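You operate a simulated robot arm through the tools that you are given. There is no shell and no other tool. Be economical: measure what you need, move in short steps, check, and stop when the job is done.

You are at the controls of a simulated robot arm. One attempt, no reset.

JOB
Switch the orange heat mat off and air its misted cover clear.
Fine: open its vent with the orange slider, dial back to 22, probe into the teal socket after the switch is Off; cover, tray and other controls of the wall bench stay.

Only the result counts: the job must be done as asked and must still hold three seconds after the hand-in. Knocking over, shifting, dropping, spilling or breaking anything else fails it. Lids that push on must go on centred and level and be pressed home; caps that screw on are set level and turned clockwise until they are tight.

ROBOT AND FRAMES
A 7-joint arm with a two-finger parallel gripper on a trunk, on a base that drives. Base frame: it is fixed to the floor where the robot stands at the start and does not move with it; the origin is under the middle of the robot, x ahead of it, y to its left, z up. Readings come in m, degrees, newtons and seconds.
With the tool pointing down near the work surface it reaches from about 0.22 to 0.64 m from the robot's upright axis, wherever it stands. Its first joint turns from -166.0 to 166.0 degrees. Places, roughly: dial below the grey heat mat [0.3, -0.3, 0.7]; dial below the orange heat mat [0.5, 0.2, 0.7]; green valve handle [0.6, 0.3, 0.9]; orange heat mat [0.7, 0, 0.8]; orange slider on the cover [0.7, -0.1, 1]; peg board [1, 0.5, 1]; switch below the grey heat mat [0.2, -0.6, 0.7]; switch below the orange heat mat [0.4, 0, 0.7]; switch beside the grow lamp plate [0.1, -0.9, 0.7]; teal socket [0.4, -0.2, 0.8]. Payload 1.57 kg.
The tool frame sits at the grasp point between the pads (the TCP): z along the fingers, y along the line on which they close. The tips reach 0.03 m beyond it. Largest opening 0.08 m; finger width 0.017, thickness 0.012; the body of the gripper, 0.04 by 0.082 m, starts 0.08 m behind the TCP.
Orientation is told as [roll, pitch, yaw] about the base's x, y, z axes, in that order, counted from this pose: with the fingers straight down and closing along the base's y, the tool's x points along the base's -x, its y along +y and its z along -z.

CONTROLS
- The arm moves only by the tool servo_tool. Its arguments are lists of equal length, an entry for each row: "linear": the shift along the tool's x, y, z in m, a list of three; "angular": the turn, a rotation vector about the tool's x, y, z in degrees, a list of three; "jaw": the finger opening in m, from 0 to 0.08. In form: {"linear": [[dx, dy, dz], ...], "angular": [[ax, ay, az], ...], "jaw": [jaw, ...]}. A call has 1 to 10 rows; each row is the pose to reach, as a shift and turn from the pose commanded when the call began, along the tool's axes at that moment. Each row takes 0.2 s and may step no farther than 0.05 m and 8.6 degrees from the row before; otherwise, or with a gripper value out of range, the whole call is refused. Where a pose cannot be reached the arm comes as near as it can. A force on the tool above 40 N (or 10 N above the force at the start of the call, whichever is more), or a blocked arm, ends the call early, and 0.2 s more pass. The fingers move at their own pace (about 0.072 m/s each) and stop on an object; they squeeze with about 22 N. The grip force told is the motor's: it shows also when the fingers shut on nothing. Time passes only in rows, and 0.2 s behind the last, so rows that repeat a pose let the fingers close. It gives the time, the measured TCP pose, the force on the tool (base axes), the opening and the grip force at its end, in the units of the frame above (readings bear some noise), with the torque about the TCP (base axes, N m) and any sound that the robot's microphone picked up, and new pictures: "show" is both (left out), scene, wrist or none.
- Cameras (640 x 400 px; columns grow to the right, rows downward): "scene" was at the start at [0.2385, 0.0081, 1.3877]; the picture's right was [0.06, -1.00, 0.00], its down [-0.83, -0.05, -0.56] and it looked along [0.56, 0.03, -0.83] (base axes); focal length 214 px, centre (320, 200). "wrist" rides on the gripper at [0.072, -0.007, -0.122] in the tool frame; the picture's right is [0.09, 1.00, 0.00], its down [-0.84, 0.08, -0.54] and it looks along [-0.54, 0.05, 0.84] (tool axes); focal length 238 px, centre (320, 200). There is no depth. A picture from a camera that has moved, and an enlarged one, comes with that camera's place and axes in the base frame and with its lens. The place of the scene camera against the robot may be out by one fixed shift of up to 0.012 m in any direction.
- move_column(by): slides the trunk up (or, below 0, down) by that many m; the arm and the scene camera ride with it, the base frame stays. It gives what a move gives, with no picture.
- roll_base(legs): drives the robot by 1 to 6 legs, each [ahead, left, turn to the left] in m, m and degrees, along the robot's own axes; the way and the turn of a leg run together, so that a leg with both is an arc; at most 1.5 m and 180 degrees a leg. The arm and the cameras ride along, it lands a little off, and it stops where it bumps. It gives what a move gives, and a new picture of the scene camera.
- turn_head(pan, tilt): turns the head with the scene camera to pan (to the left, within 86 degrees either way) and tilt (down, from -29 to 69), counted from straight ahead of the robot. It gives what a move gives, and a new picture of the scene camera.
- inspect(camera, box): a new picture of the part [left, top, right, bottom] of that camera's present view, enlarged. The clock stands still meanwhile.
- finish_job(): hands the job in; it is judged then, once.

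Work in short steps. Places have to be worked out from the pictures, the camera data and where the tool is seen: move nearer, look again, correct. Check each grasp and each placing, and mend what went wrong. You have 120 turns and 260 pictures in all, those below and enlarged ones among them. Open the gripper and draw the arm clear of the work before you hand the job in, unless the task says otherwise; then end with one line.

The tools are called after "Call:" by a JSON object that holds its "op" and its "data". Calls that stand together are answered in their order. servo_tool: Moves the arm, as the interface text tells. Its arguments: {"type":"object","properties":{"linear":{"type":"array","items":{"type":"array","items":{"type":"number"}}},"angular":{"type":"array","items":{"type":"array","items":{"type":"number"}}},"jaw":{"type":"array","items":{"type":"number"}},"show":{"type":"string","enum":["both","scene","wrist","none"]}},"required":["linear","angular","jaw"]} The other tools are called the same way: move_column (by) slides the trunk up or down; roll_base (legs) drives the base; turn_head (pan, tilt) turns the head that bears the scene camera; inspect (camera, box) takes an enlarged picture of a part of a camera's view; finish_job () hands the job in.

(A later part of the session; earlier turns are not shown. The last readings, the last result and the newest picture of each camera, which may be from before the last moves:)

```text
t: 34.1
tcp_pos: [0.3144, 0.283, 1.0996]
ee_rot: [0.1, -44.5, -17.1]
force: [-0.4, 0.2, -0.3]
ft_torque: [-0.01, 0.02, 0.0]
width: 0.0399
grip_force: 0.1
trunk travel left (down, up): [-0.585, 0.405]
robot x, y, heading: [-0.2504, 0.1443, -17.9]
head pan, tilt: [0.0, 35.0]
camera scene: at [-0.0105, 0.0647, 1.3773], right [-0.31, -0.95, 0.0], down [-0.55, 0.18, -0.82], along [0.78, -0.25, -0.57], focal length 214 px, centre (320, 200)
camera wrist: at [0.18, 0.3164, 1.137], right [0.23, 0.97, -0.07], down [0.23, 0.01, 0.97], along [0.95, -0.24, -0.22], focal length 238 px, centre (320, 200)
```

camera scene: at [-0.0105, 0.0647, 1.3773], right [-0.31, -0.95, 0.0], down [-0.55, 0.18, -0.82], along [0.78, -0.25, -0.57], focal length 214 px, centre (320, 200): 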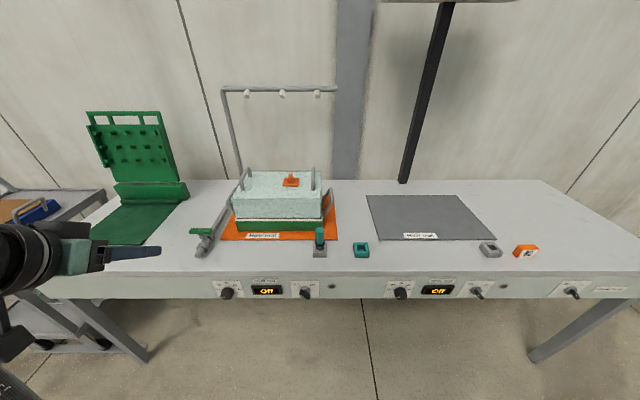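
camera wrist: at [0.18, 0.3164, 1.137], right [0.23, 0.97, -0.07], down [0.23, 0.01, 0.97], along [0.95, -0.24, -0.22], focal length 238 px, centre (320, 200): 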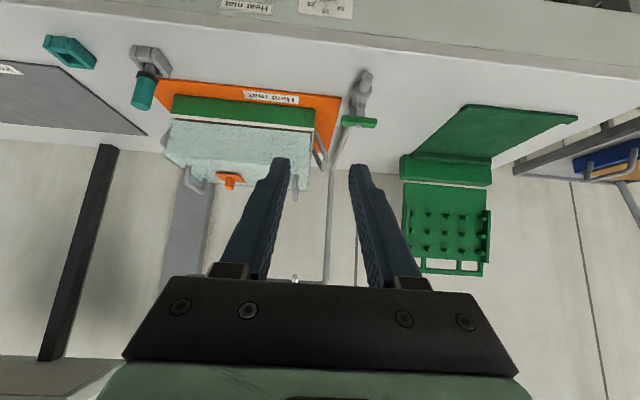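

Now a better top view; I'll enlarge the cover and slider.

Call:
{"op": "inspect", "data": {"camera": "scene", "box": [220, 160, 348, 240]}}

Call:
{"op": "inspect", "data": {"camera": "scene", "box": [190, 75, 390, 275]}}

Call:
{"op": "inspect", "data": {"camera": "wrist", "box": [150, 80, 350, 205]}}

```text
5.00 times, centred on (284, 200) of scene
camera zoom: at [-0.0105, 0.0647, 1.3773], right [-0.31, -0.95, 0.0], down [-0.55, 0.18, -0.82], along [0.78, -0.25, -0.57], focal length 1072 px, centre (500, 200)
```

zoom: 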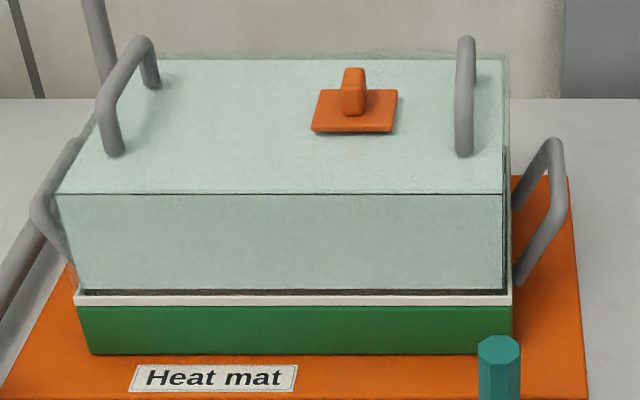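

```text
2.00 times, centred on (290, 175) of scene
camera zoom: at [-0.0105, 0.0647, 1.3773], right [-0.31, -0.95, 0.0], down [-0.55, 0.18, -0.82], along [0.78, -0.25, -0.57], focal length 429 px, centre (380, 250)
```

zoom: 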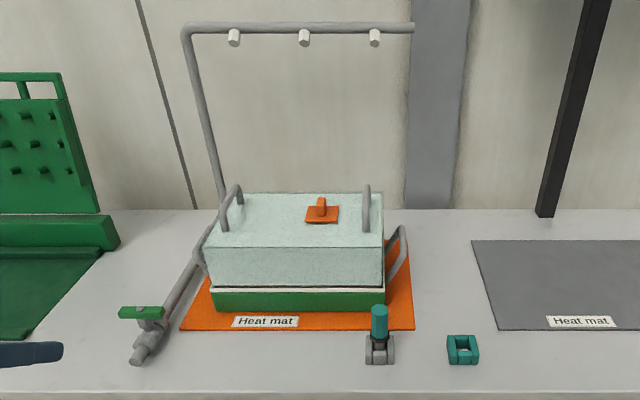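

```text
3.20 times, centred on (250, 142) of wrist
camera zoom: at [0.18, 0.3164, 1.137], right [0.23, 0.97, -0.07], down [0.23, 0.01, 0.97], along [0.95, -0.24, -0.22], focal length 763 px, centre (544, 384)
```

zoom: 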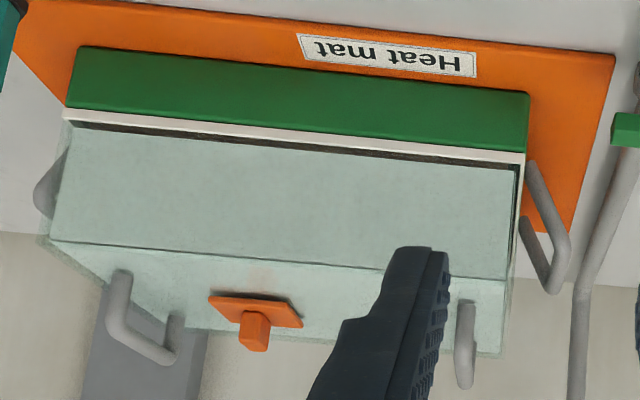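

The horizontal sprinkler bar behind the cover is at about z 1.27, x 0.9, so I'll keep the hand forward of it. I'll raise the trunk a little, drive in and look down at the slider.

Call:
{"op": "move_column", "data": {"by": 0.1}}

Call:
{"op": "turn_head", "data": {"pan": 0, "tilt": 56}}

Call:
{"op": "roll_base", "data": {"legs": [[0.3, -0.15, 0]]}}

```text
t: 35.5
tcp_pos: [0.3137, 0.2828, 1.199]
ee_rot: [0.1, -44.7, -17.1]
force: [-0.5, 0.0, 0.0]
ft_torque: [0.0, -0.01, -0.02]
width: 0.04
grip_force: 0.0
trunk travel left (down, up): [-0.685, 0.305]
robot x, y, heading: [-0.2541, 0.1401, -18.1]
head pan, tilt: [0.0, 35.0]
```

```text
t: 36.3
tcp_pos: [0.3138, 0.2816, 1.1996]
ee_rot: [0.0, -44.7, -17.1]
force: [-0.3, 0.0, 0.7]
ft_torque: [-0.01, 0.02, -0.02]
width: 0.0399
grip_force: 0.1
trunk travel left (down, up): [-0.685, 0.305]
robot x, y, heading: [-0.2498, 0.1421, -18.0]
head pan, tilt: [0.0, 56.0]
camera scene: at [-0.0267, 0.07, 1.4479], right [-0.31, -0.95, 0.0], down [-0.79, 0.25, -0.56], along [0.53, -0.17, -0.83], focal length 214 px, centre (320, 200)
```

scene: 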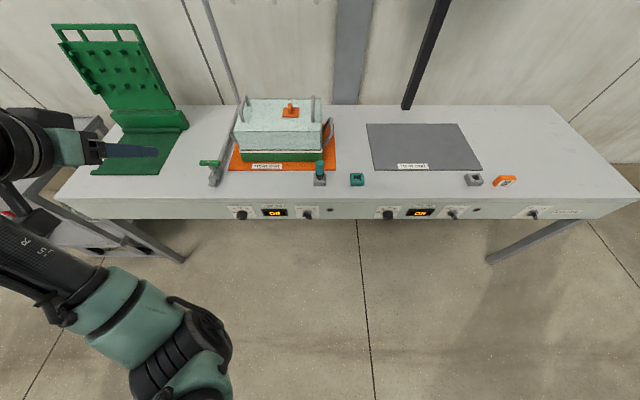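

```text
t: 38.5
tcp_pos: [0.5547, 0.0463, 1.2]
ee_rot: [0.1, -44.7, -17.3]
force: [0.3, 0.5, 0.7]
ft_torque: [0.0, 0.0, -0.01]
width: 0.0402
grip_force: 0.1
trunk travel left (down, up): [-0.685, 0.305]
robot x, y, heading: [-0.0121, -0.093, -18.1]
head pan, tilt: [0.0, 56.0]
camera scene: at [0.2139, -0.1652, 1.4478], right [-0.31, -0.95, 0.0], down [-0.79, 0.26, -0.56], along [0.53, -0.17, -0.83], focal length 214 px, centre (320, 200)
```

scene: 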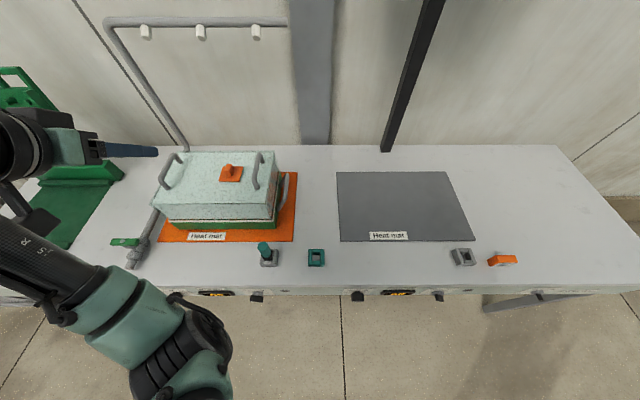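

Call:
{"op": "inspect", "data": {"camera": "scene", "box": [150, 135, 310, 235]}}

Call:
{"op": "servo_tool", "data": {"linear": [[-0.005, -0.02, 0], [-0.01, -0.04, 0], [-0.02, -0.05, 0], [-0.02, -0.05, 0.0]], "angular": [[0, 8, 0], [0, 16, 0], [0, 24, 0], [0, 32, 0]], "jaw": [0.04, 0.04, 0.04, 0.04], "show": "wrist"}}

```text
4.00 times, centred on (230, 185) of scene
camera zoom: at [0.2139, -0.1652, 1.4478], right [-0.31, -0.95, 0.0], down [-0.79, 0.26, -0.56], along [0.53, -0.17, -0.83], focal length 858 px, centre (680, 260)
```

zoom: 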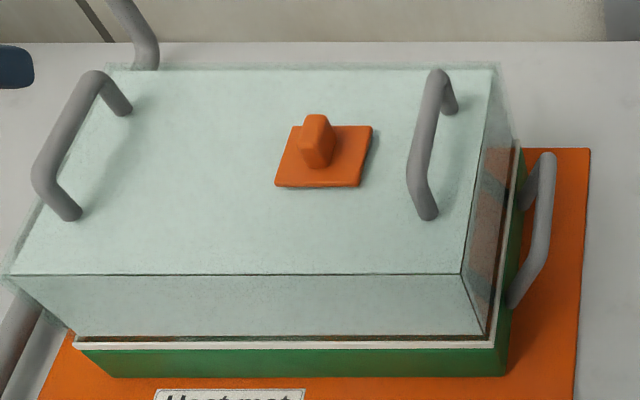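

```text
t: 39.5
tcp_pos: [0.5531, -0.0043, 1.2141]
ee_rot: [-0.1, -12.7, -17.1]
force: [0.3, -0.4, -0.3]
ft_torque: [-0.01, 0.0, -0.01]
width: 0.04
grip_force: 0.1
trunk travel left (down, up): [-0.685, 0.305]
robot x, y, heading: [-0.012, -0.0923, -18.0]
head pan, tilt: [0.0, 56.0]
camera wrist: at [0.458, 0.0177, 1.3185], right [0.21, 0.98, -0.02], down [0.69, -0.13, 0.71], along [0.69, -0.16, -0.7], focal length 238 px, centre (320, 200)
```

wrist: 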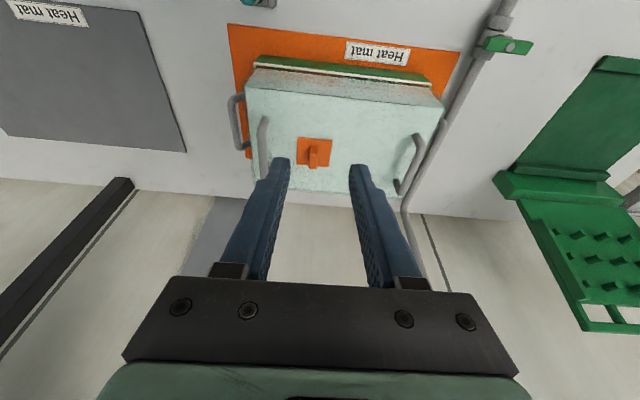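

Call:
{"op": "inspect", "data": {"camera": "wrist", "box": [240, 100, 400, 200]}}

```text
4.00 times, centred on (320, 150) of wrist
camera zoom: at [0.458, 0.0177, 1.3185], right [0.21, 0.98, -0.02], down [0.69, -0.13, 0.71], along [0.69, -0.16, -0.7], focal length 953 px, centre (320, 400)
```

zoom: 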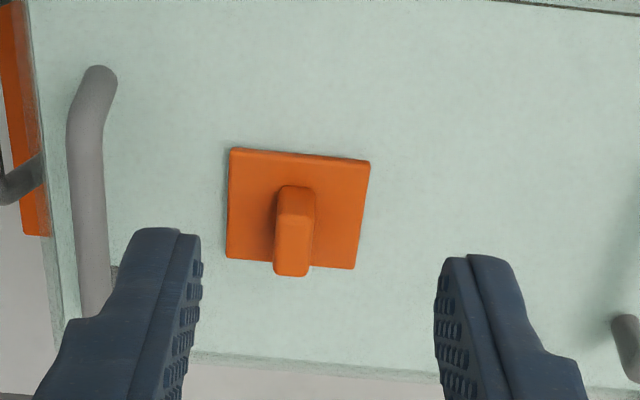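

The slider plate is near (0.679, -0.046, 0.975), with a knob about 16 mm wide and 35 mm tall. I'll go to a 30° tilted pose above it, straddling the knob.

Call:
{"op": "servo_tool", "data": {"linear": [[-0.02, -0.001, 0.03], [-0.035, -0.002, 0.07], [-0.05, -0.002, 0.11], [-0.0573, -0.0023, 0.14], [-0.0573, -0.0023, 0.1585]], "angular": [[0, -5, 0], [0, -10, 0], [0, -15, 0], [0, -17.3, 0], [0, -17.3, 0]], "jaw": [0.05, 0.05, 0.05, 0.05, 0.05]}}

Call:
{"op": "inspect", "data": {"camera": "wrist", "box": [220, 80, 420, 205]}}

Call:
{"op": "inspect", "data": {"camera": "scene", "box": [150, 110, 310, 210]}}

```text
t: 40.7
tcp_pos: [0.637, -0.0361, 1.0685]
ee_rot: [0.1, -30.1, -17.3]
force: [0.1, 0.3, 0.6]
ft_torque: [0.0, 0.01, 0.04]
width: 0.0501
grip_force: 0.1
trunk travel left (down, up): [-0.685, 0.305]
robot x, y, heading: [-0.0088, -0.0973, -17.9]
head pan, tilt: [0.0, 56.0]
camera scene: at [0.2138, -0.165, 1.4478], right [-0.31, -0.95, 0.0], down [-0.79, 0.26, -0.56], along [0.53, -0.17, -0.83], focal length 214 px, centre (320, 200)
camera wrist: at [0.5179, -0.0067, 1.1404], right [0.22, 0.97, -0.05], down [0.46, -0.06, 0.89], along [0.86, -0.22, -0.46], focal length 238 px, centre (320, 200)
```

scene: 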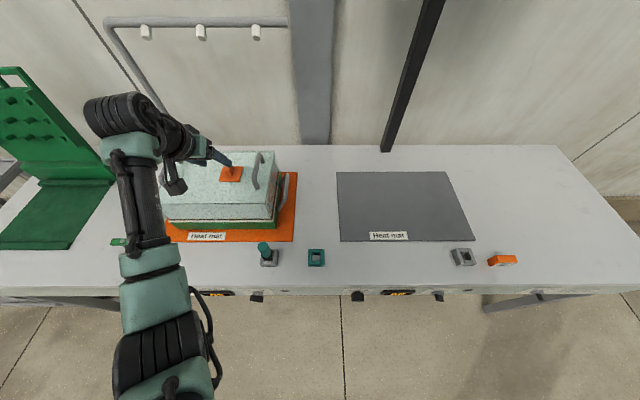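
wrist: 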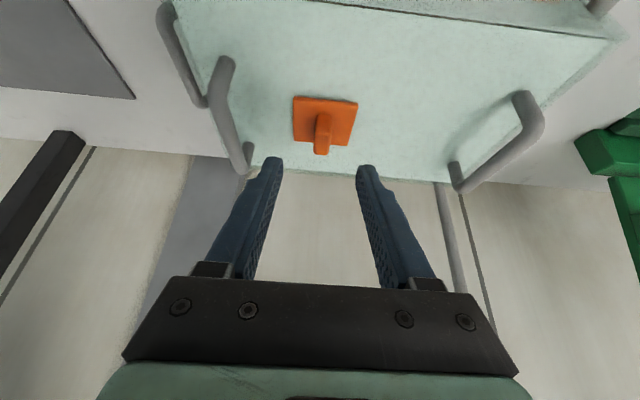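

```text
3.20 times, centred on (320, 142) of wrist
camera zoom: at [0.5179, -0.0067, 1.1404], right [0.22, 0.97, -0.05], down [0.46, -0.06, 0.89], along [0.86, -0.22, -0.46], focal length 763 px, centre (320, 384)
```

zoom: 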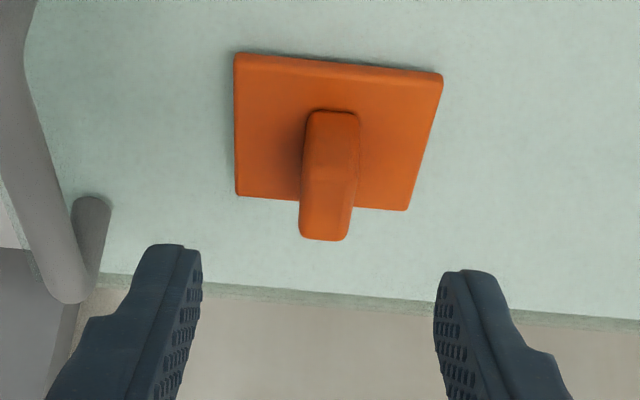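

```text
4.00 times, centred on (230, 160) of scene
camera zoom: at [0.2138, -0.165, 1.4478], right [-0.31, -0.95, 0.0], down [-0.79, 0.26, -0.56], along [0.53, -0.17, -0.83], focal length 858 px, centre (680, 360)
```

zoom: 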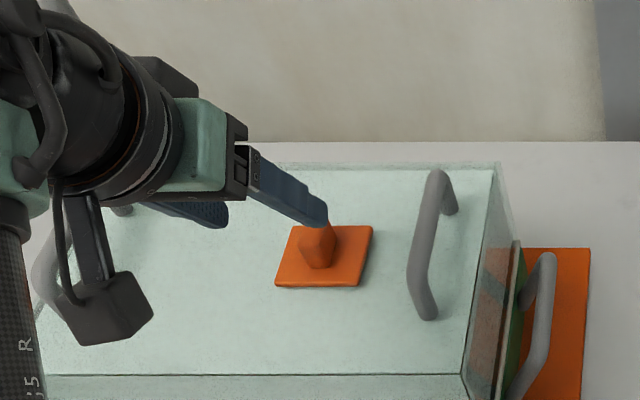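

The knob sits roughly along the tool axis, 3 mm toward +y. I'll descend 50 mm along the fingers and check the depth.

Call:
{"op": "servo_tool", "data": {"linear": [[0.0, 0.002, 0.025], [0.0, 0.002, 0.05]], "angular": [[0, 0, 0], [0, 0, 0]], "jaw": [0.05, 0.05]}}

Call:
{"op": "inspect", "data": {"camera": "wrist", "box": [220, 80, 420, 205]}}

Call:
{"op": "inspect", "data": {"camera": "scene", "box": [170, 130, 290, 205]}}

```text
t: 41.3
tcp_pos: [0.6645, -0.0412, 1.0286]
ee_rot: [0.0, -30.0, -17.3]
force: [-0.5, 0.6, 0.1]
ft_torque: [0.0, 0.02, 0.04]
width: 0.0496
grip_force: 0.0
trunk travel left (down, up): [-0.685, 0.305]
robot x, y, heading: [-0.0109, -0.0946, -18.0]
head pan, tilt: [0.0, 56.0]
camera scene: at [0.2138, -0.1649, 1.4478], right [-0.31, -0.95, 0.0], down [-0.79, 0.26, -0.56], along [0.53, -0.17, -0.83], focal length 214 px, centre (320, 200)
camera wrist: at [0.5449, -0.0113, 1.0997], right [0.22, 0.97, -0.05], down [0.46, -0.06, 0.89], along [0.86, -0.22, -0.46], focal length 238 px, centre (320, 200)
```

scene: 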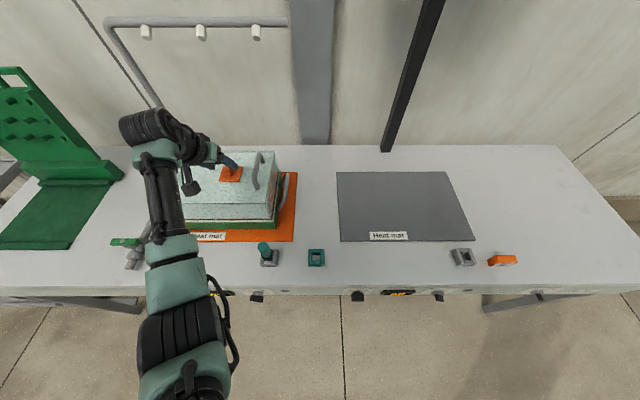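
wrist: 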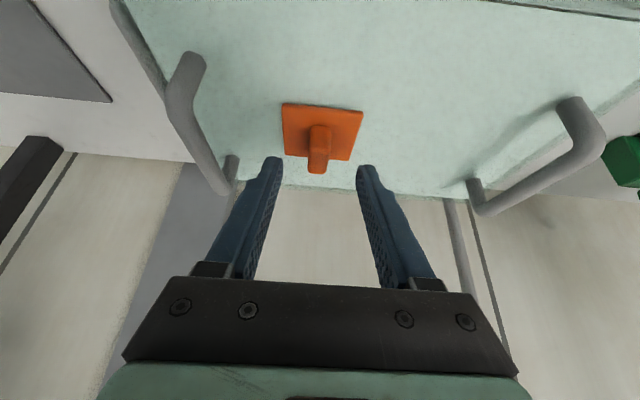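

```text
3.20 times, centred on (320, 142) of wrist
camera zoom: at [0.5449, -0.0113, 1.0997], right [0.22, 0.97, -0.05], down [0.46, -0.06, 0.89], along [0.86, -0.22, -0.46], focal length 763 px, centre (320, 384)
```

zoom: 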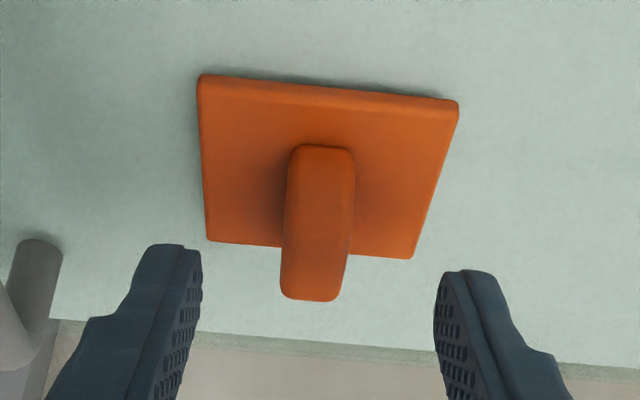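

```text
5.33 times, centred on (230, 168) of scene
camera zoom: at [0.2138, -0.1649, 1.4478], right [-0.31, -0.95, 0.0], down [-0.79, 0.26, -0.56], along [0.53, -0.17, -0.83], focal length 1144 px, centre (800, 373)
```

zoom: 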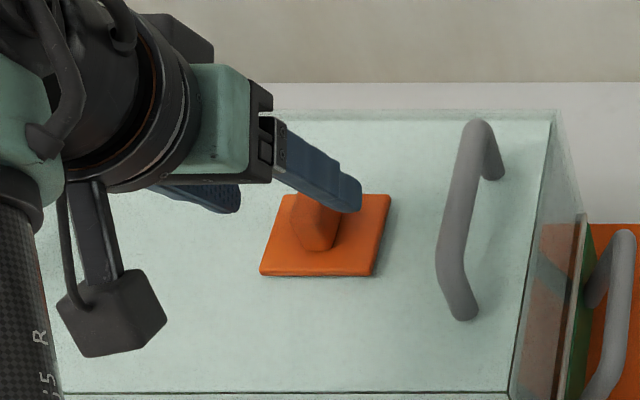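

From the growth between the pictures, the plate lies 62 mm ahead of the TCP. I'll advance 24 mm and close on the knob.

Call:
{"op": "servo_tool", "data": {"linear": [[0.002, -0.001, 0.012], [0.002, -0.001, 0.024], [0.002, -0.001, 0.024], [0.002, -0.001, 0.024], [0.002, -0.001, 0.024]], "angular": [[0, 0, 0], [0, 0, 0], [0, 0, 0], [0, 0, 0], [0, 0, 0]], "jaw": [0.05, 0.05, 0.03, 0.01, 0.0]}}

Call:
{"op": "inspect", "data": {"camera": "wrist", "box": [220, 80, 420, 205]}}

```text
t: 42.5
tcp_pos: [0.6725, -0.0439, 1.0063]
ee_rot: [-0.1, -30.1, -17.4]
force: [0.0, -0.4, 0.2]
ft_torque: [0.01, -0.05, -0.13]
width: 0.0153
grip_force: 22.5
trunk travel left (down, up): [-0.685, 0.305]
robot x, y, heading: [-0.0126, -0.0948, -18.0]
head pan, tilt: [0.0, 56.0]
camera scene: at [0.2137, -0.1649, 1.4478], right [-0.31, -0.95, 0.0], down [-0.79, 0.26, -0.56], along [0.53, -0.17, -0.83], focal length 214 px, centre (320, 200)
camera wrist: at [0.5538, -0.0141, 1.0774], right [0.22, 0.97, -0.05], down [0.46, -0.06, 0.89], along [0.86, -0.22, -0.46], focal length 238 px, centre (320, 200)
```

scene: 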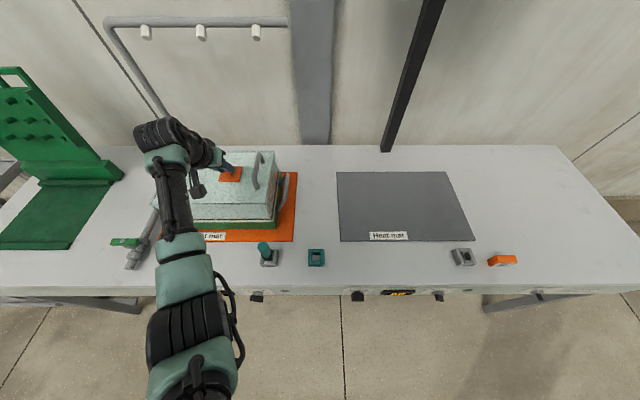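
wrist: 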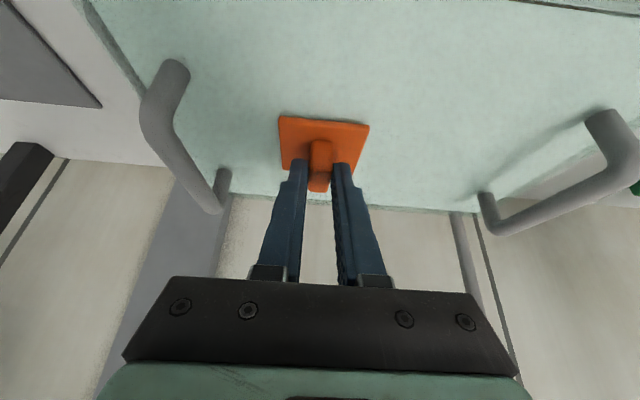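

```text
3.20 times, centred on (320, 142) of wrist
camera zoom: at [0.5538, -0.0141, 1.0774], right [0.22, 0.97, -0.05], down [0.46, -0.06, 0.89], along [0.86, -0.22, -0.46], focal length 763 px, centre (320, 384)
```

zoom: 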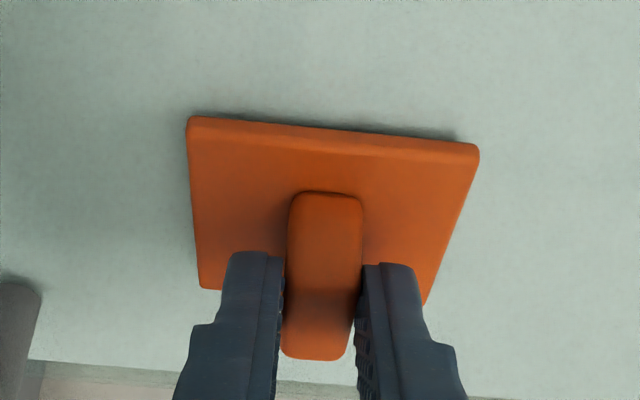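

The knob is held. I don't know the slide direction, so I'll test 6 mm to the left (toward the free area of the cover) and watch force and picture.

Call:
{"op": "servo_tool", "data": {"linear": [[0, 0.003, 0], [0, 0.006, 0], [0, 0.006, 0]], "angular": [[0, 0, 0], [0, 0, 0], [0, 0, 0]], "jaw": [0, 0, 0], "show": "scene"}}

Call:
{"op": "inspect", "data": {"camera": "scene", "box": [150, 135, 310, 235]}}

Call:
{"op": "inspect", "data": {"camera": "wrist", "box": [220, 80, 420, 205]}}

```text
t: 43.3
tcp_pos: [0.6748, -0.0387, 1.0075]
ee_rot: [-0.1, -30.0, -17.3]
force: [0.3, -0.6, 0.2]
ft_torque: [-0.07, -0.15, -0.12]
width: 0.0154
grip_force: 22.0
trunk travel left (down, up): [-0.685, 0.305]
robot x, y, heading: [-0.0152, -0.0929, -18.3]
head pan, tilt: [0.0, 56.0]
camera scene: at [0.214, -0.1649, 1.4478], right [-0.31, -0.95, 0.0], down [-0.79, 0.26, -0.56], along [0.53, -0.17, -0.83], focal length 214 px, centre (320, 200)
```

scene: 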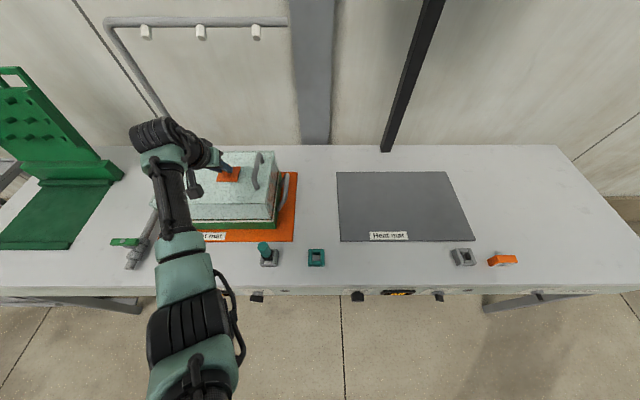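

```text
4.00 times, centred on (230, 185) of scene
camera zoom: at [0.214, -0.1649, 1.4478], right [-0.31, -0.95, 0.0], down [-0.79, 0.26, -0.56], along [0.53, -0.17, -0.83], focal length 858 px, centre (680, 260)
```

zoom: 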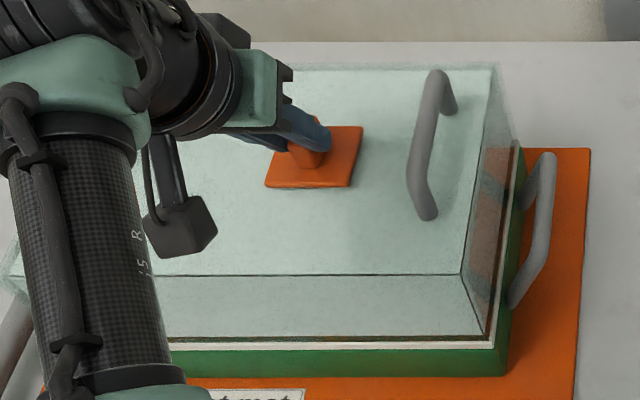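

```text
3.20 times, centred on (320, 142) of wrist
camera zoom: at [0.555, -0.0083, 1.0776], right [0.22, 0.97, -0.05], down [0.46, -0.06, 0.89], along [0.86, -0.22, -0.46], focal length 763 px, centre (320, 384)
```

zoom: 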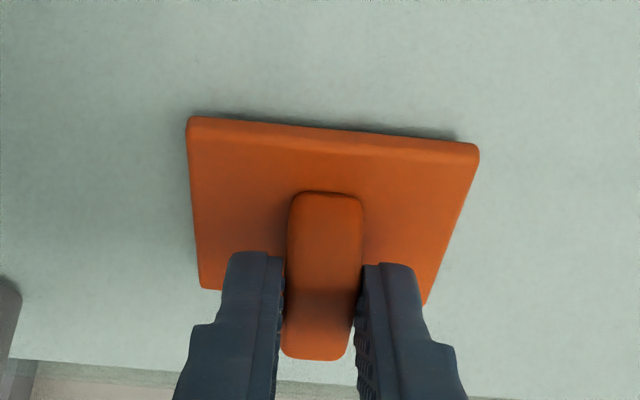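

The slider moved left freely and the cover stayed put. I'll continue left in small steps, watching for the stop.

Call:
{"op": "servo_tool", "data": {"linear": [[0, 0.005, 0], [0, 0.01, 0], [0, 0.015, 0], [0, 0.02, 0], [0, 0.02, 0]], "angular": [[0, 0, 0], [0, 0, 0], [0, 0, 0], [0, 0, 0], [0, 0, 0]], "jaw": [0, 0, 0, 0, 0], "show": "none"}}

Call:
{"op": "inspect", "data": {"camera": "scene", "box": [150, 135, 310, 235]}}

```text
t: 44.5
tcp_pos: [0.6805, -0.0203, 1.0062]
ee_rot: [-0.1, -30.0, -17.2]
force: [-0.1, -0.3, 0.8]
ft_torque: [0.0, 0.02, -0.05]
width: 0.0151
grip_force: 22.0
trunk travel left (down, up): [-0.685, 0.305]
robot x, y, heading: [-0.0134, -0.0948, -18.0]
head pan, tilt: [0.0, 56.0]
```

```text
4.00 times, centred on (230, 185) of scene
camera zoom: at [0.2141, -0.1649, 1.4478], right [-0.31, -0.95, 0.0], down [-0.79, 0.26, -0.56], along [0.53, -0.17, -0.83], focal length 858 px, centre (680, 260)
```

zoom: 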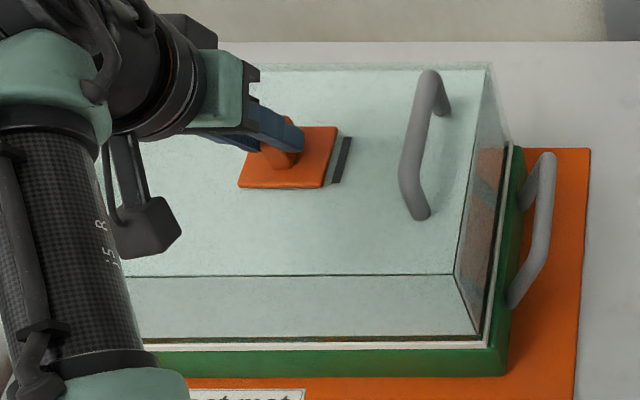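

The vent slot is now exposed on the right of the plate, but the cover itself was dragged about 6 mm left at the end, so the slider likely hit its stop. I'll release, back off and look closely before nudging the cover back.

Call:
{"op": "servo_tool", "data": {"linear": [[0, 0, 0], [0, 0, 0], [0, 0, -0.03], [0, 0, -0.07], [0, 0, -0.11]], "angular": [[0, 0, 0], [0, 0, 0], [0, 0, 0], [0, 0, 0], [0, 0, 0]], "jaw": [0.03, 0.04, 0.04, 0.04, 0.04], "show": "wrist"}}

Call:
{"op": "inspect", "data": {"camera": "scene", "box": [150, 135, 310, 235]}}

Call:
{"op": "inspect", "data": {"camera": "wrist", "box": [200, 40, 420, 178]}}

```text
t: 45.7
tcp_pos: [0.6266, -0.0007, 1.105]
ee_rot: [0.0, -30.0, -17.4]
force: [-0.2, 0.1, -0.8]
ft_torque: [0.01, -0.01, 0.02]
width: 0.0401
grip_force: 0.1
trunk travel left (down, up): [-0.685, 0.305]
robot x, y, heading: [-0.013, -0.0968, -18.2]
head pan, tilt: [0.0, 56.0]
camera wrist: at [0.5071, 0.0298, 1.1762], right [0.22, 0.97, -0.05], down [0.46, -0.06, 0.89], along [0.86, -0.22, -0.46], focal length 238 px, centre (320, 200)
```

wrist: 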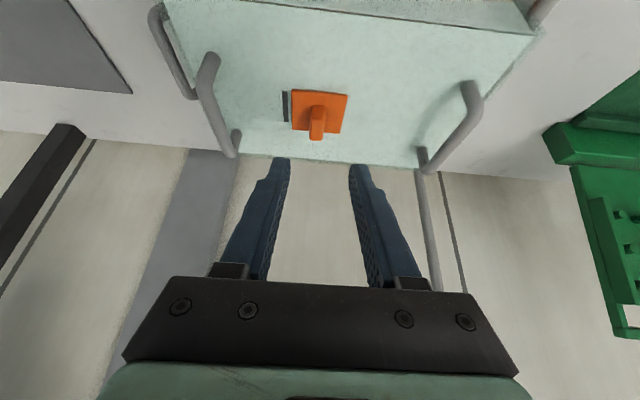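

```text
4.00 times, centred on (230, 185) of scene
camera zoom: at [0.2131, -0.1648, 1.4479], right [-0.31, -0.95, 0.0], down [-0.79, 0.26, -0.56], along [0.53, -0.17, -0.83], focal length 858 px, centre (680, 260)
```

zoom: 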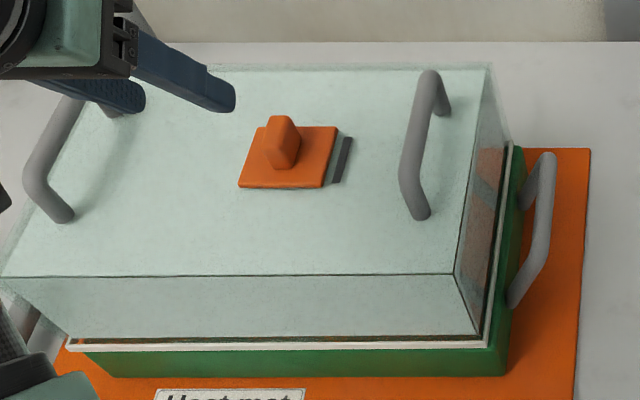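

```text
2.90 times, centred on (310, 109) of wrist
camera zoom: at [0.5071, 0.0298, 1.1762], right [0.22, 0.97, -0.05], down [0.46, -0.06, 0.89], along [0.86, -0.22, -0.46], focal length 691 px, centre (349, 464)
```

zoom: 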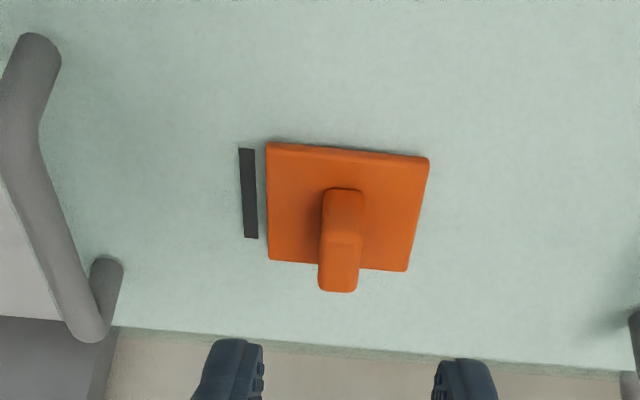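

The vent slot is fully exposed. The cover slid about 6 mm left, so I'll grasp its right-hand handle and bring it back by that amount. First I position above that handle.

Call:
{"op": "servo_tool", "data": {"linear": [[0, -0.04, 0], [0, -0.08, 0], [0.008, -0.111, 0.01], [0.017, -0.111, 0.03]], "angular": [[0, 0, 0], [0, 0, 0], [0, 0, 0], [0, 0, 0]], "jaw": [0.05, 0.05, 0.05, 0.05]}}

Call:
{"op": "inspect", "data": {"camera": "scene", "box": [150, 135, 310, 235]}}

```text
t: 46.7
tcp_pos: [0.5975, -0.1069, 1.0697]
ee_rot: [-0.1, -30.0, -17.3]
force: [0.0, -1.1, 0.4]
ft_torque: [0.02, -0.01, 0.02]
width: 0.05
grip_force: 0.1
trunk travel left (down, up): [-0.685, 0.305]
robot x, y, heading: [-0.0138, -0.0931, -18.1]
head pan, tilt: [0.0, 56.0]
camera scene: at [0.2138, -0.1646, 1.4479], right [-0.31, -0.95, 0.0], down [-0.79, 0.26, -0.56], along [0.53, -0.17, -0.83], focal length 214 px, centre (320, 200)
camera wrist: at [0.4774, -0.0768, 1.1402], right [0.22, 0.97, -0.05], down [0.46, -0.06, 0.89], along [0.86, -0.22, -0.46], focal length 238 px, centre (320, 200)
```

scene: 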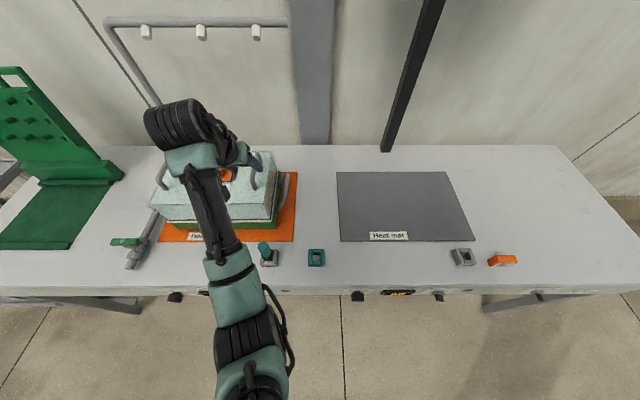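
wrist: 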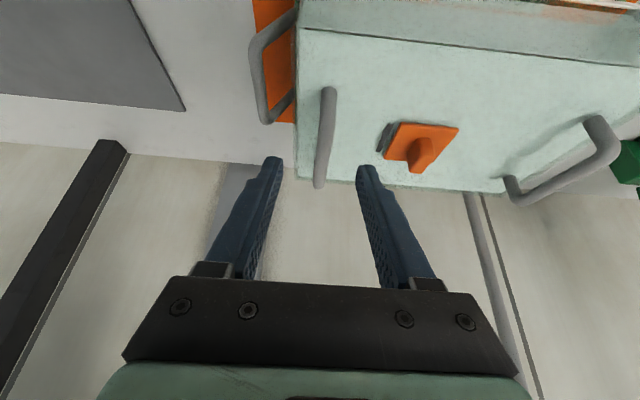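

```text
4.00 times, centred on (230, 185) of scene
camera zoom: at [0.2138, -0.1646, 1.4479], right [-0.31, -0.95, 0.0], down [-0.79, 0.26, -0.56], along [0.53, -0.17, -0.83], focal length 858 px, centre (680, 260)
```

zoom: 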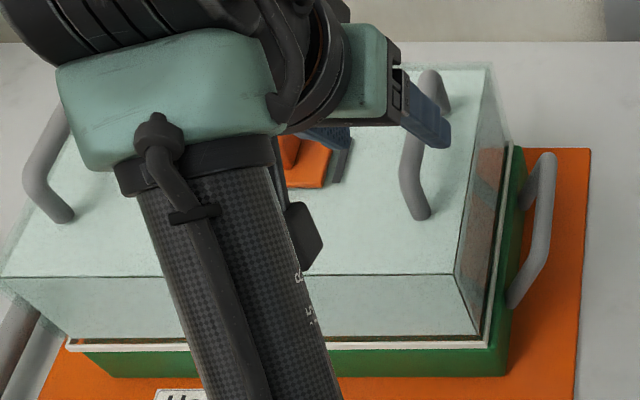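

The handle bar lies between the fingers. I'll advance 35 mm and check the depth.

Call:
{"op": "servo_tool", "data": {"linear": [[0, 0.002, 0.02], [0, 0.002, 0.035]], "angular": [[0, 0, 0], [0, 0, 0]], "jaw": [0.05, 0.05]}}

Call:
{"op": "inspect", "data": {"camera": "scene", "box": [200, 135, 300, 197]}}

```text
t: 47.3
tcp_pos: [0.6145, -0.1106, 1.039]
ee_rot: [0.0, -30.1, -17.2]
force: [-0.1, 0.0, 0.5]
ft_torque: [-0.02, 0.07, 0.01]
width: 0.0498
grip_force: 0.2
trunk travel left (down, up): [-0.685, 0.305]
robot x, y, heading: [-0.0137, -0.0922, -18.4]
head pan, tilt: [0.0, 56.0]
camera scene: at [0.2136, -0.165, 1.4479], right [-0.31, -0.95, 0.0], down [-0.79, 0.26, -0.56], along [0.53, -0.17, -0.83], focal length 214 px, centre (320, 200)
camera wrist: at [0.4935, -0.0813, 1.1091], right [0.22, 0.97, -0.05], down [0.46, -0.06, 0.89], along [0.86, -0.22, -0.46], focal length 238 px, centre (320, 200)
```

scene: 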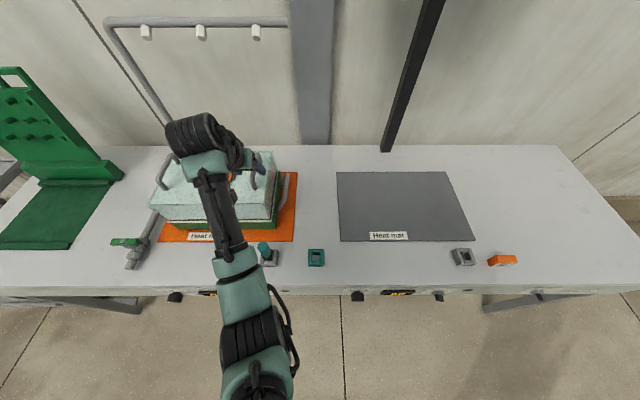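
wrist: 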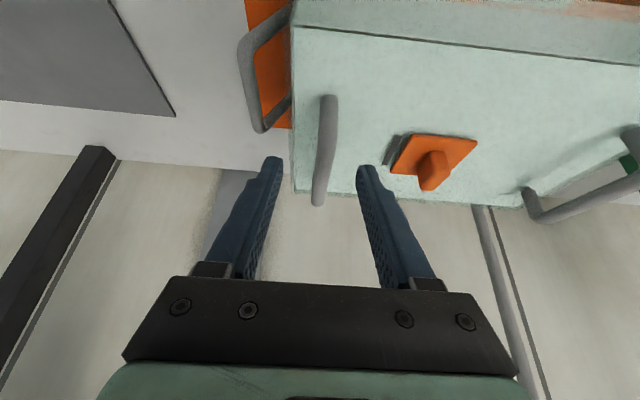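

```text
6.40 times, centred on (250, 166) of scene
camera zoom: at [0.2136, -0.165, 1.4479], right [-0.31, -0.95, 0.0], down [-0.79, 0.26, -0.56], along [0.53, -0.17, -0.83], focal length 1373 px, centre (768, 418)
```

zoom: 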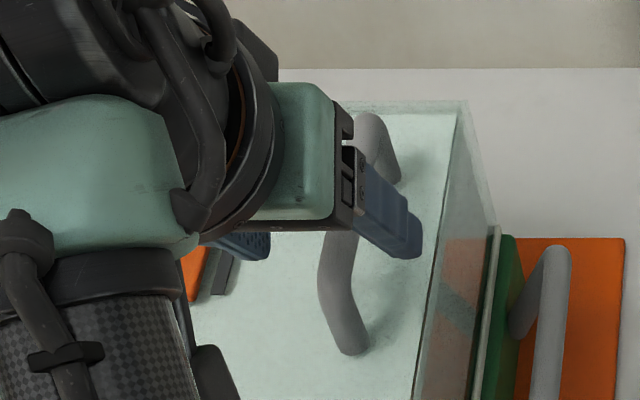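

By its apparent thickness, the bar is level with the TCP. I'll close on it.

Call:
{"op": "servo_tool", "data": {"linear": [[0, 0.001, 0.005], [0, 0.001, 0.005], [0, 0.001, 0.005], [0, 0.001, 0.005]], "angular": [[0, 0, 0], [0, 0, 0], [0, 0, 0], [0, 0, 0]], "jaw": [0.04, 0.025, 0.01, 0.0], "show": "wrist"}}

Call:
{"op": "inspect", "data": {"camera": "scene", "box": [150, 135, 310, 235]}}

```text
t: 48.3
tcp_pos: [0.6159, -0.112, 1.0343]
ee_rot: [0.0, -30.0, -17.3]
force: [-0.1, 0.4, -0.1]
ft_torque: [-0.03, -0.02, 0.0]
width: 0.0
grip_force: 21.4
trunk travel left (down, up): [-0.685, 0.305]
robot x, y, heading: [-0.0154, -0.0934, -18.0]
head pan, tilt: [0.0, 56.0]
camera wrist: at [0.4957, -0.0819, 1.1044], right [0.22, 0.97, -0.05], down [0.46, -0.06, 0.89], along [0.86, -0.22, -0.46], focal length 238 px, centre (320, 200)
```

wrist: 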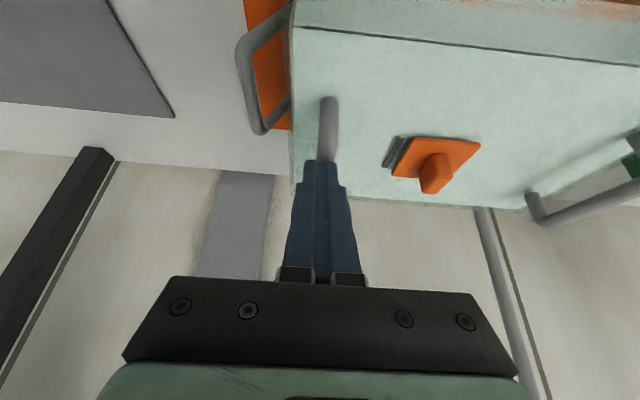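

```text
4.00 times, centred on (230, 185) of scene
camera zoom: at [0.2136, -0.1649, 1.4479], right [-0.31, -0.95, 0.0], down [-0.79, 0.26, -0.56], along [0.53, -0.17, -0.83], focal length 858 px, centre (680, 260)
```

zoom: 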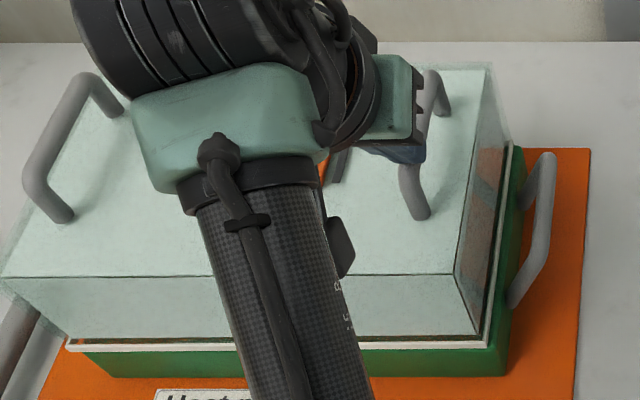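

The fingers shut above the bar. I'll open, go 25 mm deeper and close again.

Call:
{"op": "servo_tool", "data": {"linear": [[0, 0, 0], [0, 0, 0], [0, 0, 0.012], [0, 0, 0.025], [0, 0, 0.025], [0, 0, 0.025], [0, 0, 0.025]], "angular": [[0, 0, 0], [0, 0, 0], [0, 0, 0], [0, 0, 0], [0, 0, 0], [0, 0, 0], [0, 0, 0]], "jaw": [0.03, 0.045, 0.045, 0.045, 0.03, 0.015, 0.0], "show": "wrist"}}

Call:
{"op": "inspect", "data": {"camera": "scene", "box": [150, 135, 310, 235]}}

```text
t: 49.9
tcp_pos: [0.6283, -0.116, 1.012]
ee_rot: [0.0, -29.9, -17.3]
force: [-0.1, 1.5, 0.4]
ft_torque: [0.01, -0.12, 0.02]
width: 0.0138
grip_force: 21.9
trunk travel left (down, up): [-0.685, 0.305]
robot x, y, heading: [-0.0123, -0.0934, -18.1]
head pan, tilt: [0.0, 56.0]
camera wrist: at [0.5085, -0.0849, 1.083], right [0.22, 0.97, -0.05], down [0.46, -0.06, 0.89], along [0.86, -0.22, -0.46], focal length 238 px, centre (320, 200)
```

wrist: 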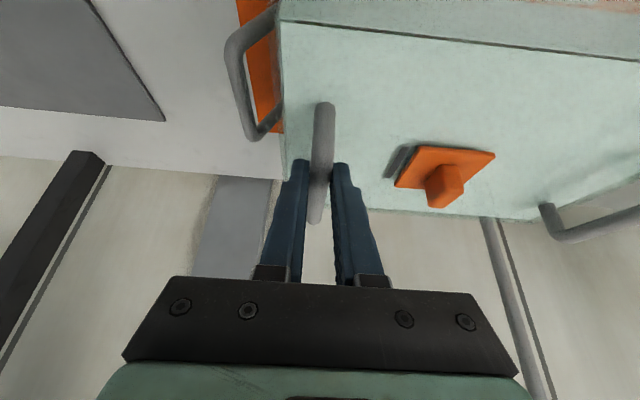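

```text
4.00 times, centred on (230, 185) of scene
camera zoom: at [0.2137, -0.1648, 1.4479], right [-0.31, -0.95, 0.0], down [-0.79, 0.26, -0.56], along [0.53, -0.17, -0.83], focal length 858 px, centre (680, 260)
```

zoom: 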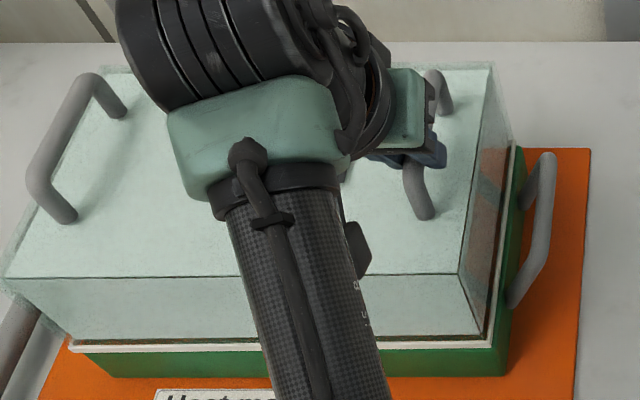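

The handle is held (13.8 mm), and closing already brought the cover about halfway back. I'll move 3 mm further right and compare with the original picture.

Call:
{"op": "servo_tool", "data": {"linear": [[0, -0.0015, 0], [0, -0.003, 0], [0, -0.003, 0]], "angular": [[0, 0, 0], [0, 0, 0], [0, 0, 0]], "jaw": [0, 0, 0], "show": "none"}}

Call:
{"op": "inspect", "data": {"camera": "scene", "box": [150, 135, 310, 235]}}

```text
t: 50.7
tcp_pos: [0.626, -0.1198, 1.0117]
ee_rot: [-0.1, -30.2, -17.3]
force: [2.2, 1.6, 5.3]
ft_torque: [0.16, 0.32, -0.04]
width: 0.0135
grip_force: 21.6
trunk travel left (down, up): [-0.685, 0.305]
robot x, y, heading: [-0.0133, -0.0928, -18.2]
head pan, tilt: [0.0, 56.0]
```

```text
4.00 times, centred on (230, 185) of scene
camera zoom: at [0.2134, -0.1646, 1.448], right [-0.31, -0.95, 0.0], down [-0.79, 0.26, -0.56], along [0.53, -0.17, -0.83], focal length 858 px, centre (680, 260)
```

zoom: 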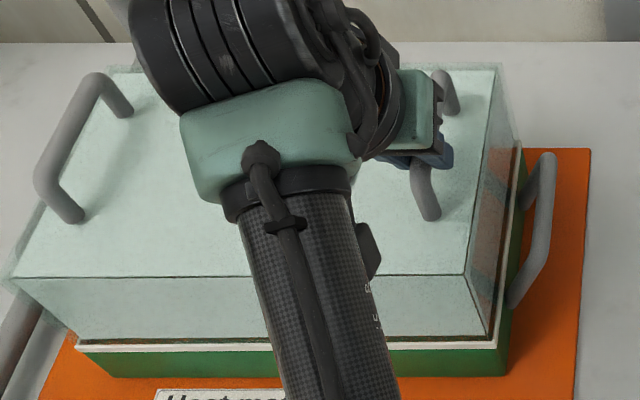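

This matches the original within a couple of pixels. I'll release, withdraw upward and compare.

Call:
{"op": "servo_tool", "data": {"linear": [[0, 0.001, 0], [0, 0.001, 0], [0, 0.001, 0], [0, 0.001, -0.04], [0, 0.001, -0.08], [-0.01, 0.001, -0.12], [-0.01, 0.04, -0.14], [-0.01, 0.08, -0.14]], "angular": [[0, 0, 0], [0, 0, 0], [0, 0, 0], [0, 0, 0], [0, 0, 0], [0, 0, 0], [0, 0, 0], [0, 0, 0]], "jaw": [0, 0.025, 0.035, 0.04, 0.04, 0.04, 0.04, 0.04], "show": "wrist"}}

Call:
{"op": "inspect", "data": {"camera": "scene", "box": [150, 135, 310, 235]}}

```text
t: 52.5
tcp_pos: [0.5912, -0.0231, 1.1398]
ee_rot: [0.0, -30.0, -17.2]
force: [0.5, 0.4, -0.2]
ft_torque: [0.0, -0.01, -0.01]
width: 0.0404
grip_force: 0.0
trunk travel left (down, up): [-0.685, 0.305]
robot x, y, heading: [-0.0118, -0.093, -17.9]
head pan, tilt: [0.0, 56.0]
camera wrist: at [0.4718, 0.0074, 1.2103], right [0.22, 0.97, -0.05], down [0.46, -0.06, 0.89], along [0.86, -0.22, -0.46], focal length 238 px, centre (320, 200)
```

wrist: 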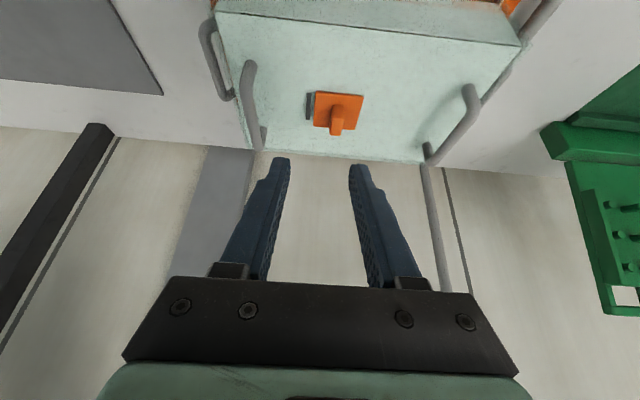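

```text
4.00 times, centred on (230, 185) of scene
camera zoom: at [0.2138, -0.1645, 1.4478], right [-0.31, -0.95, 0.0], down [-0.79, 0.26, -0.56], along [0.53, -0.17, -0.83], focal length 858 px, centre (680, 260)
```

zoom: 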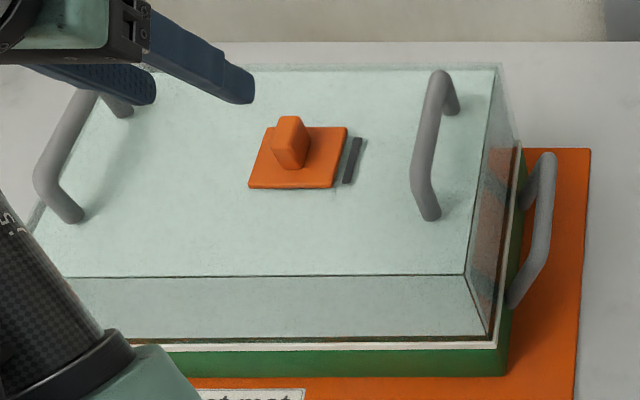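

The cover is back within about 1.5 mm and the vent slot is open. Now the probe: I'll turn the tool to straight down above the probe holder and look.

Call:
{"op": "servo_tool", "data": {"linear": [[0.03, -0.02, -0.01], [0.06, -0.04, -0.015], [0.09, -0.06, -0.01], [0.12, -0.08, 0.02], [0.139, -0.088, 0.045], [0.139, -0.088, 0.058]], "angular": [[0, 5, 0], [0, 10, 0], [0, 15, 0], [0, 20, 0], [0, 25, 0], [0, 30, 0]], "jaw": [0.06, 0.06, 0.06, 0.06, 0.06, 0.06]}}

Call:
{"op": "inspect", "data": {"camera": "wrist", "box": [200, 60, 440, 210]}}

Call:
{"op": "inspect", "data": {"camera": "scene", "box": [230, 220, 350, 295]}}

```text
t: 53.9
tcp_pos: [0.4767, -0.0808, 1.0196]
ee_rot: [0.0, 0.1, -17.3]
force: [0.4, -0.3, 0.2]
ft_torque: [0.01, 0.01, 0.02]
width: 0.0599
grip_force: 0.1
trunk travel left (down, up): [-0.685, 0.305]
robot x, y, heading: [-0.0149, -0.0918, -17.8]
head pan, tilt: [0.0, 56.0]
camera scene: at [0.2142, -0.1651, 1.4477], right [-0.31, -0.95, 0.0], down [-0.79, 0.26, -0.56], along [0.53, -0.17, -0.83], focal length 214 px, centre (320, 200)
camera wrist: at [0.4058, -0.0657, 1.1415], right [0.21, 0.98, 0.0], down [0.82, -0.17, 0.54], along [0.53, -0.11, -0.84], focal length 238 px, centre (320, 200)
```

scene: 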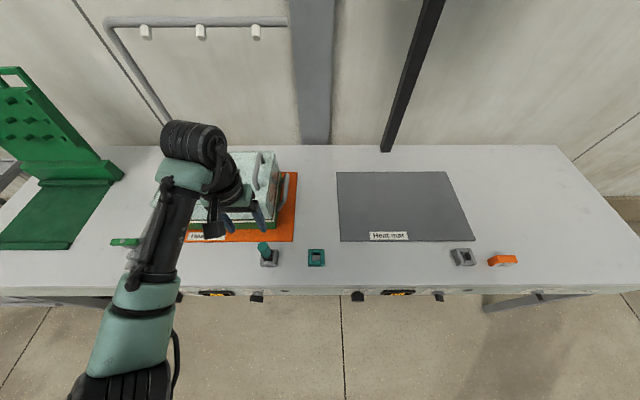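
wrist: 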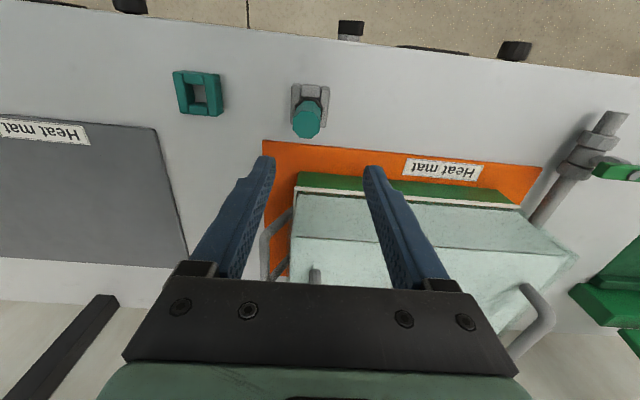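

```text
2.67 times, centred on (320, 135) of wrist
camera zoom: at [0.4058, -0.0657, 1.1415], right [0.21, 0.98, 0.0], down [0.82, -0.17, 0.54], along [0.53, -0.11, -0.84], focal length 636 px, centre (320, 373)
```

zoom: 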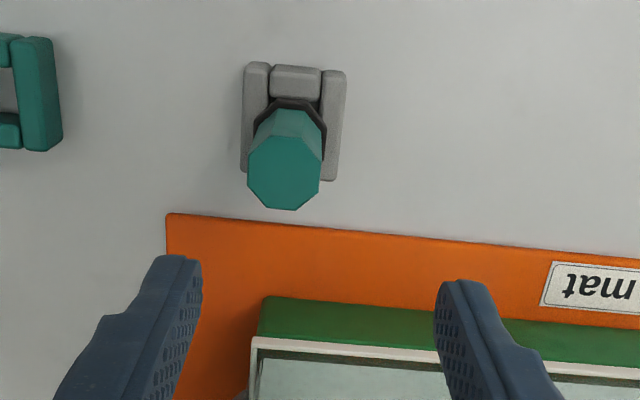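

```text
5.33 times, centred on (290, 258) of scene
camera zoom: at [0.2142, -0.1651, 1.4477], right [-0.31, -0.95, 0.0], down [-0.79, 0.26, -0.56], along [0.53, -0.17, -0.83], focal length 1144 px, centre (480, -107)
```

zoom: 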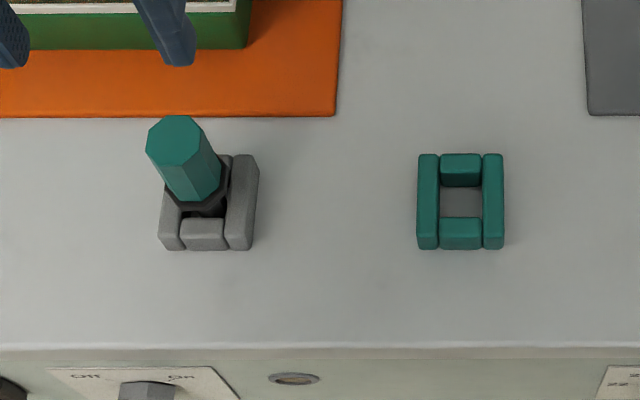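

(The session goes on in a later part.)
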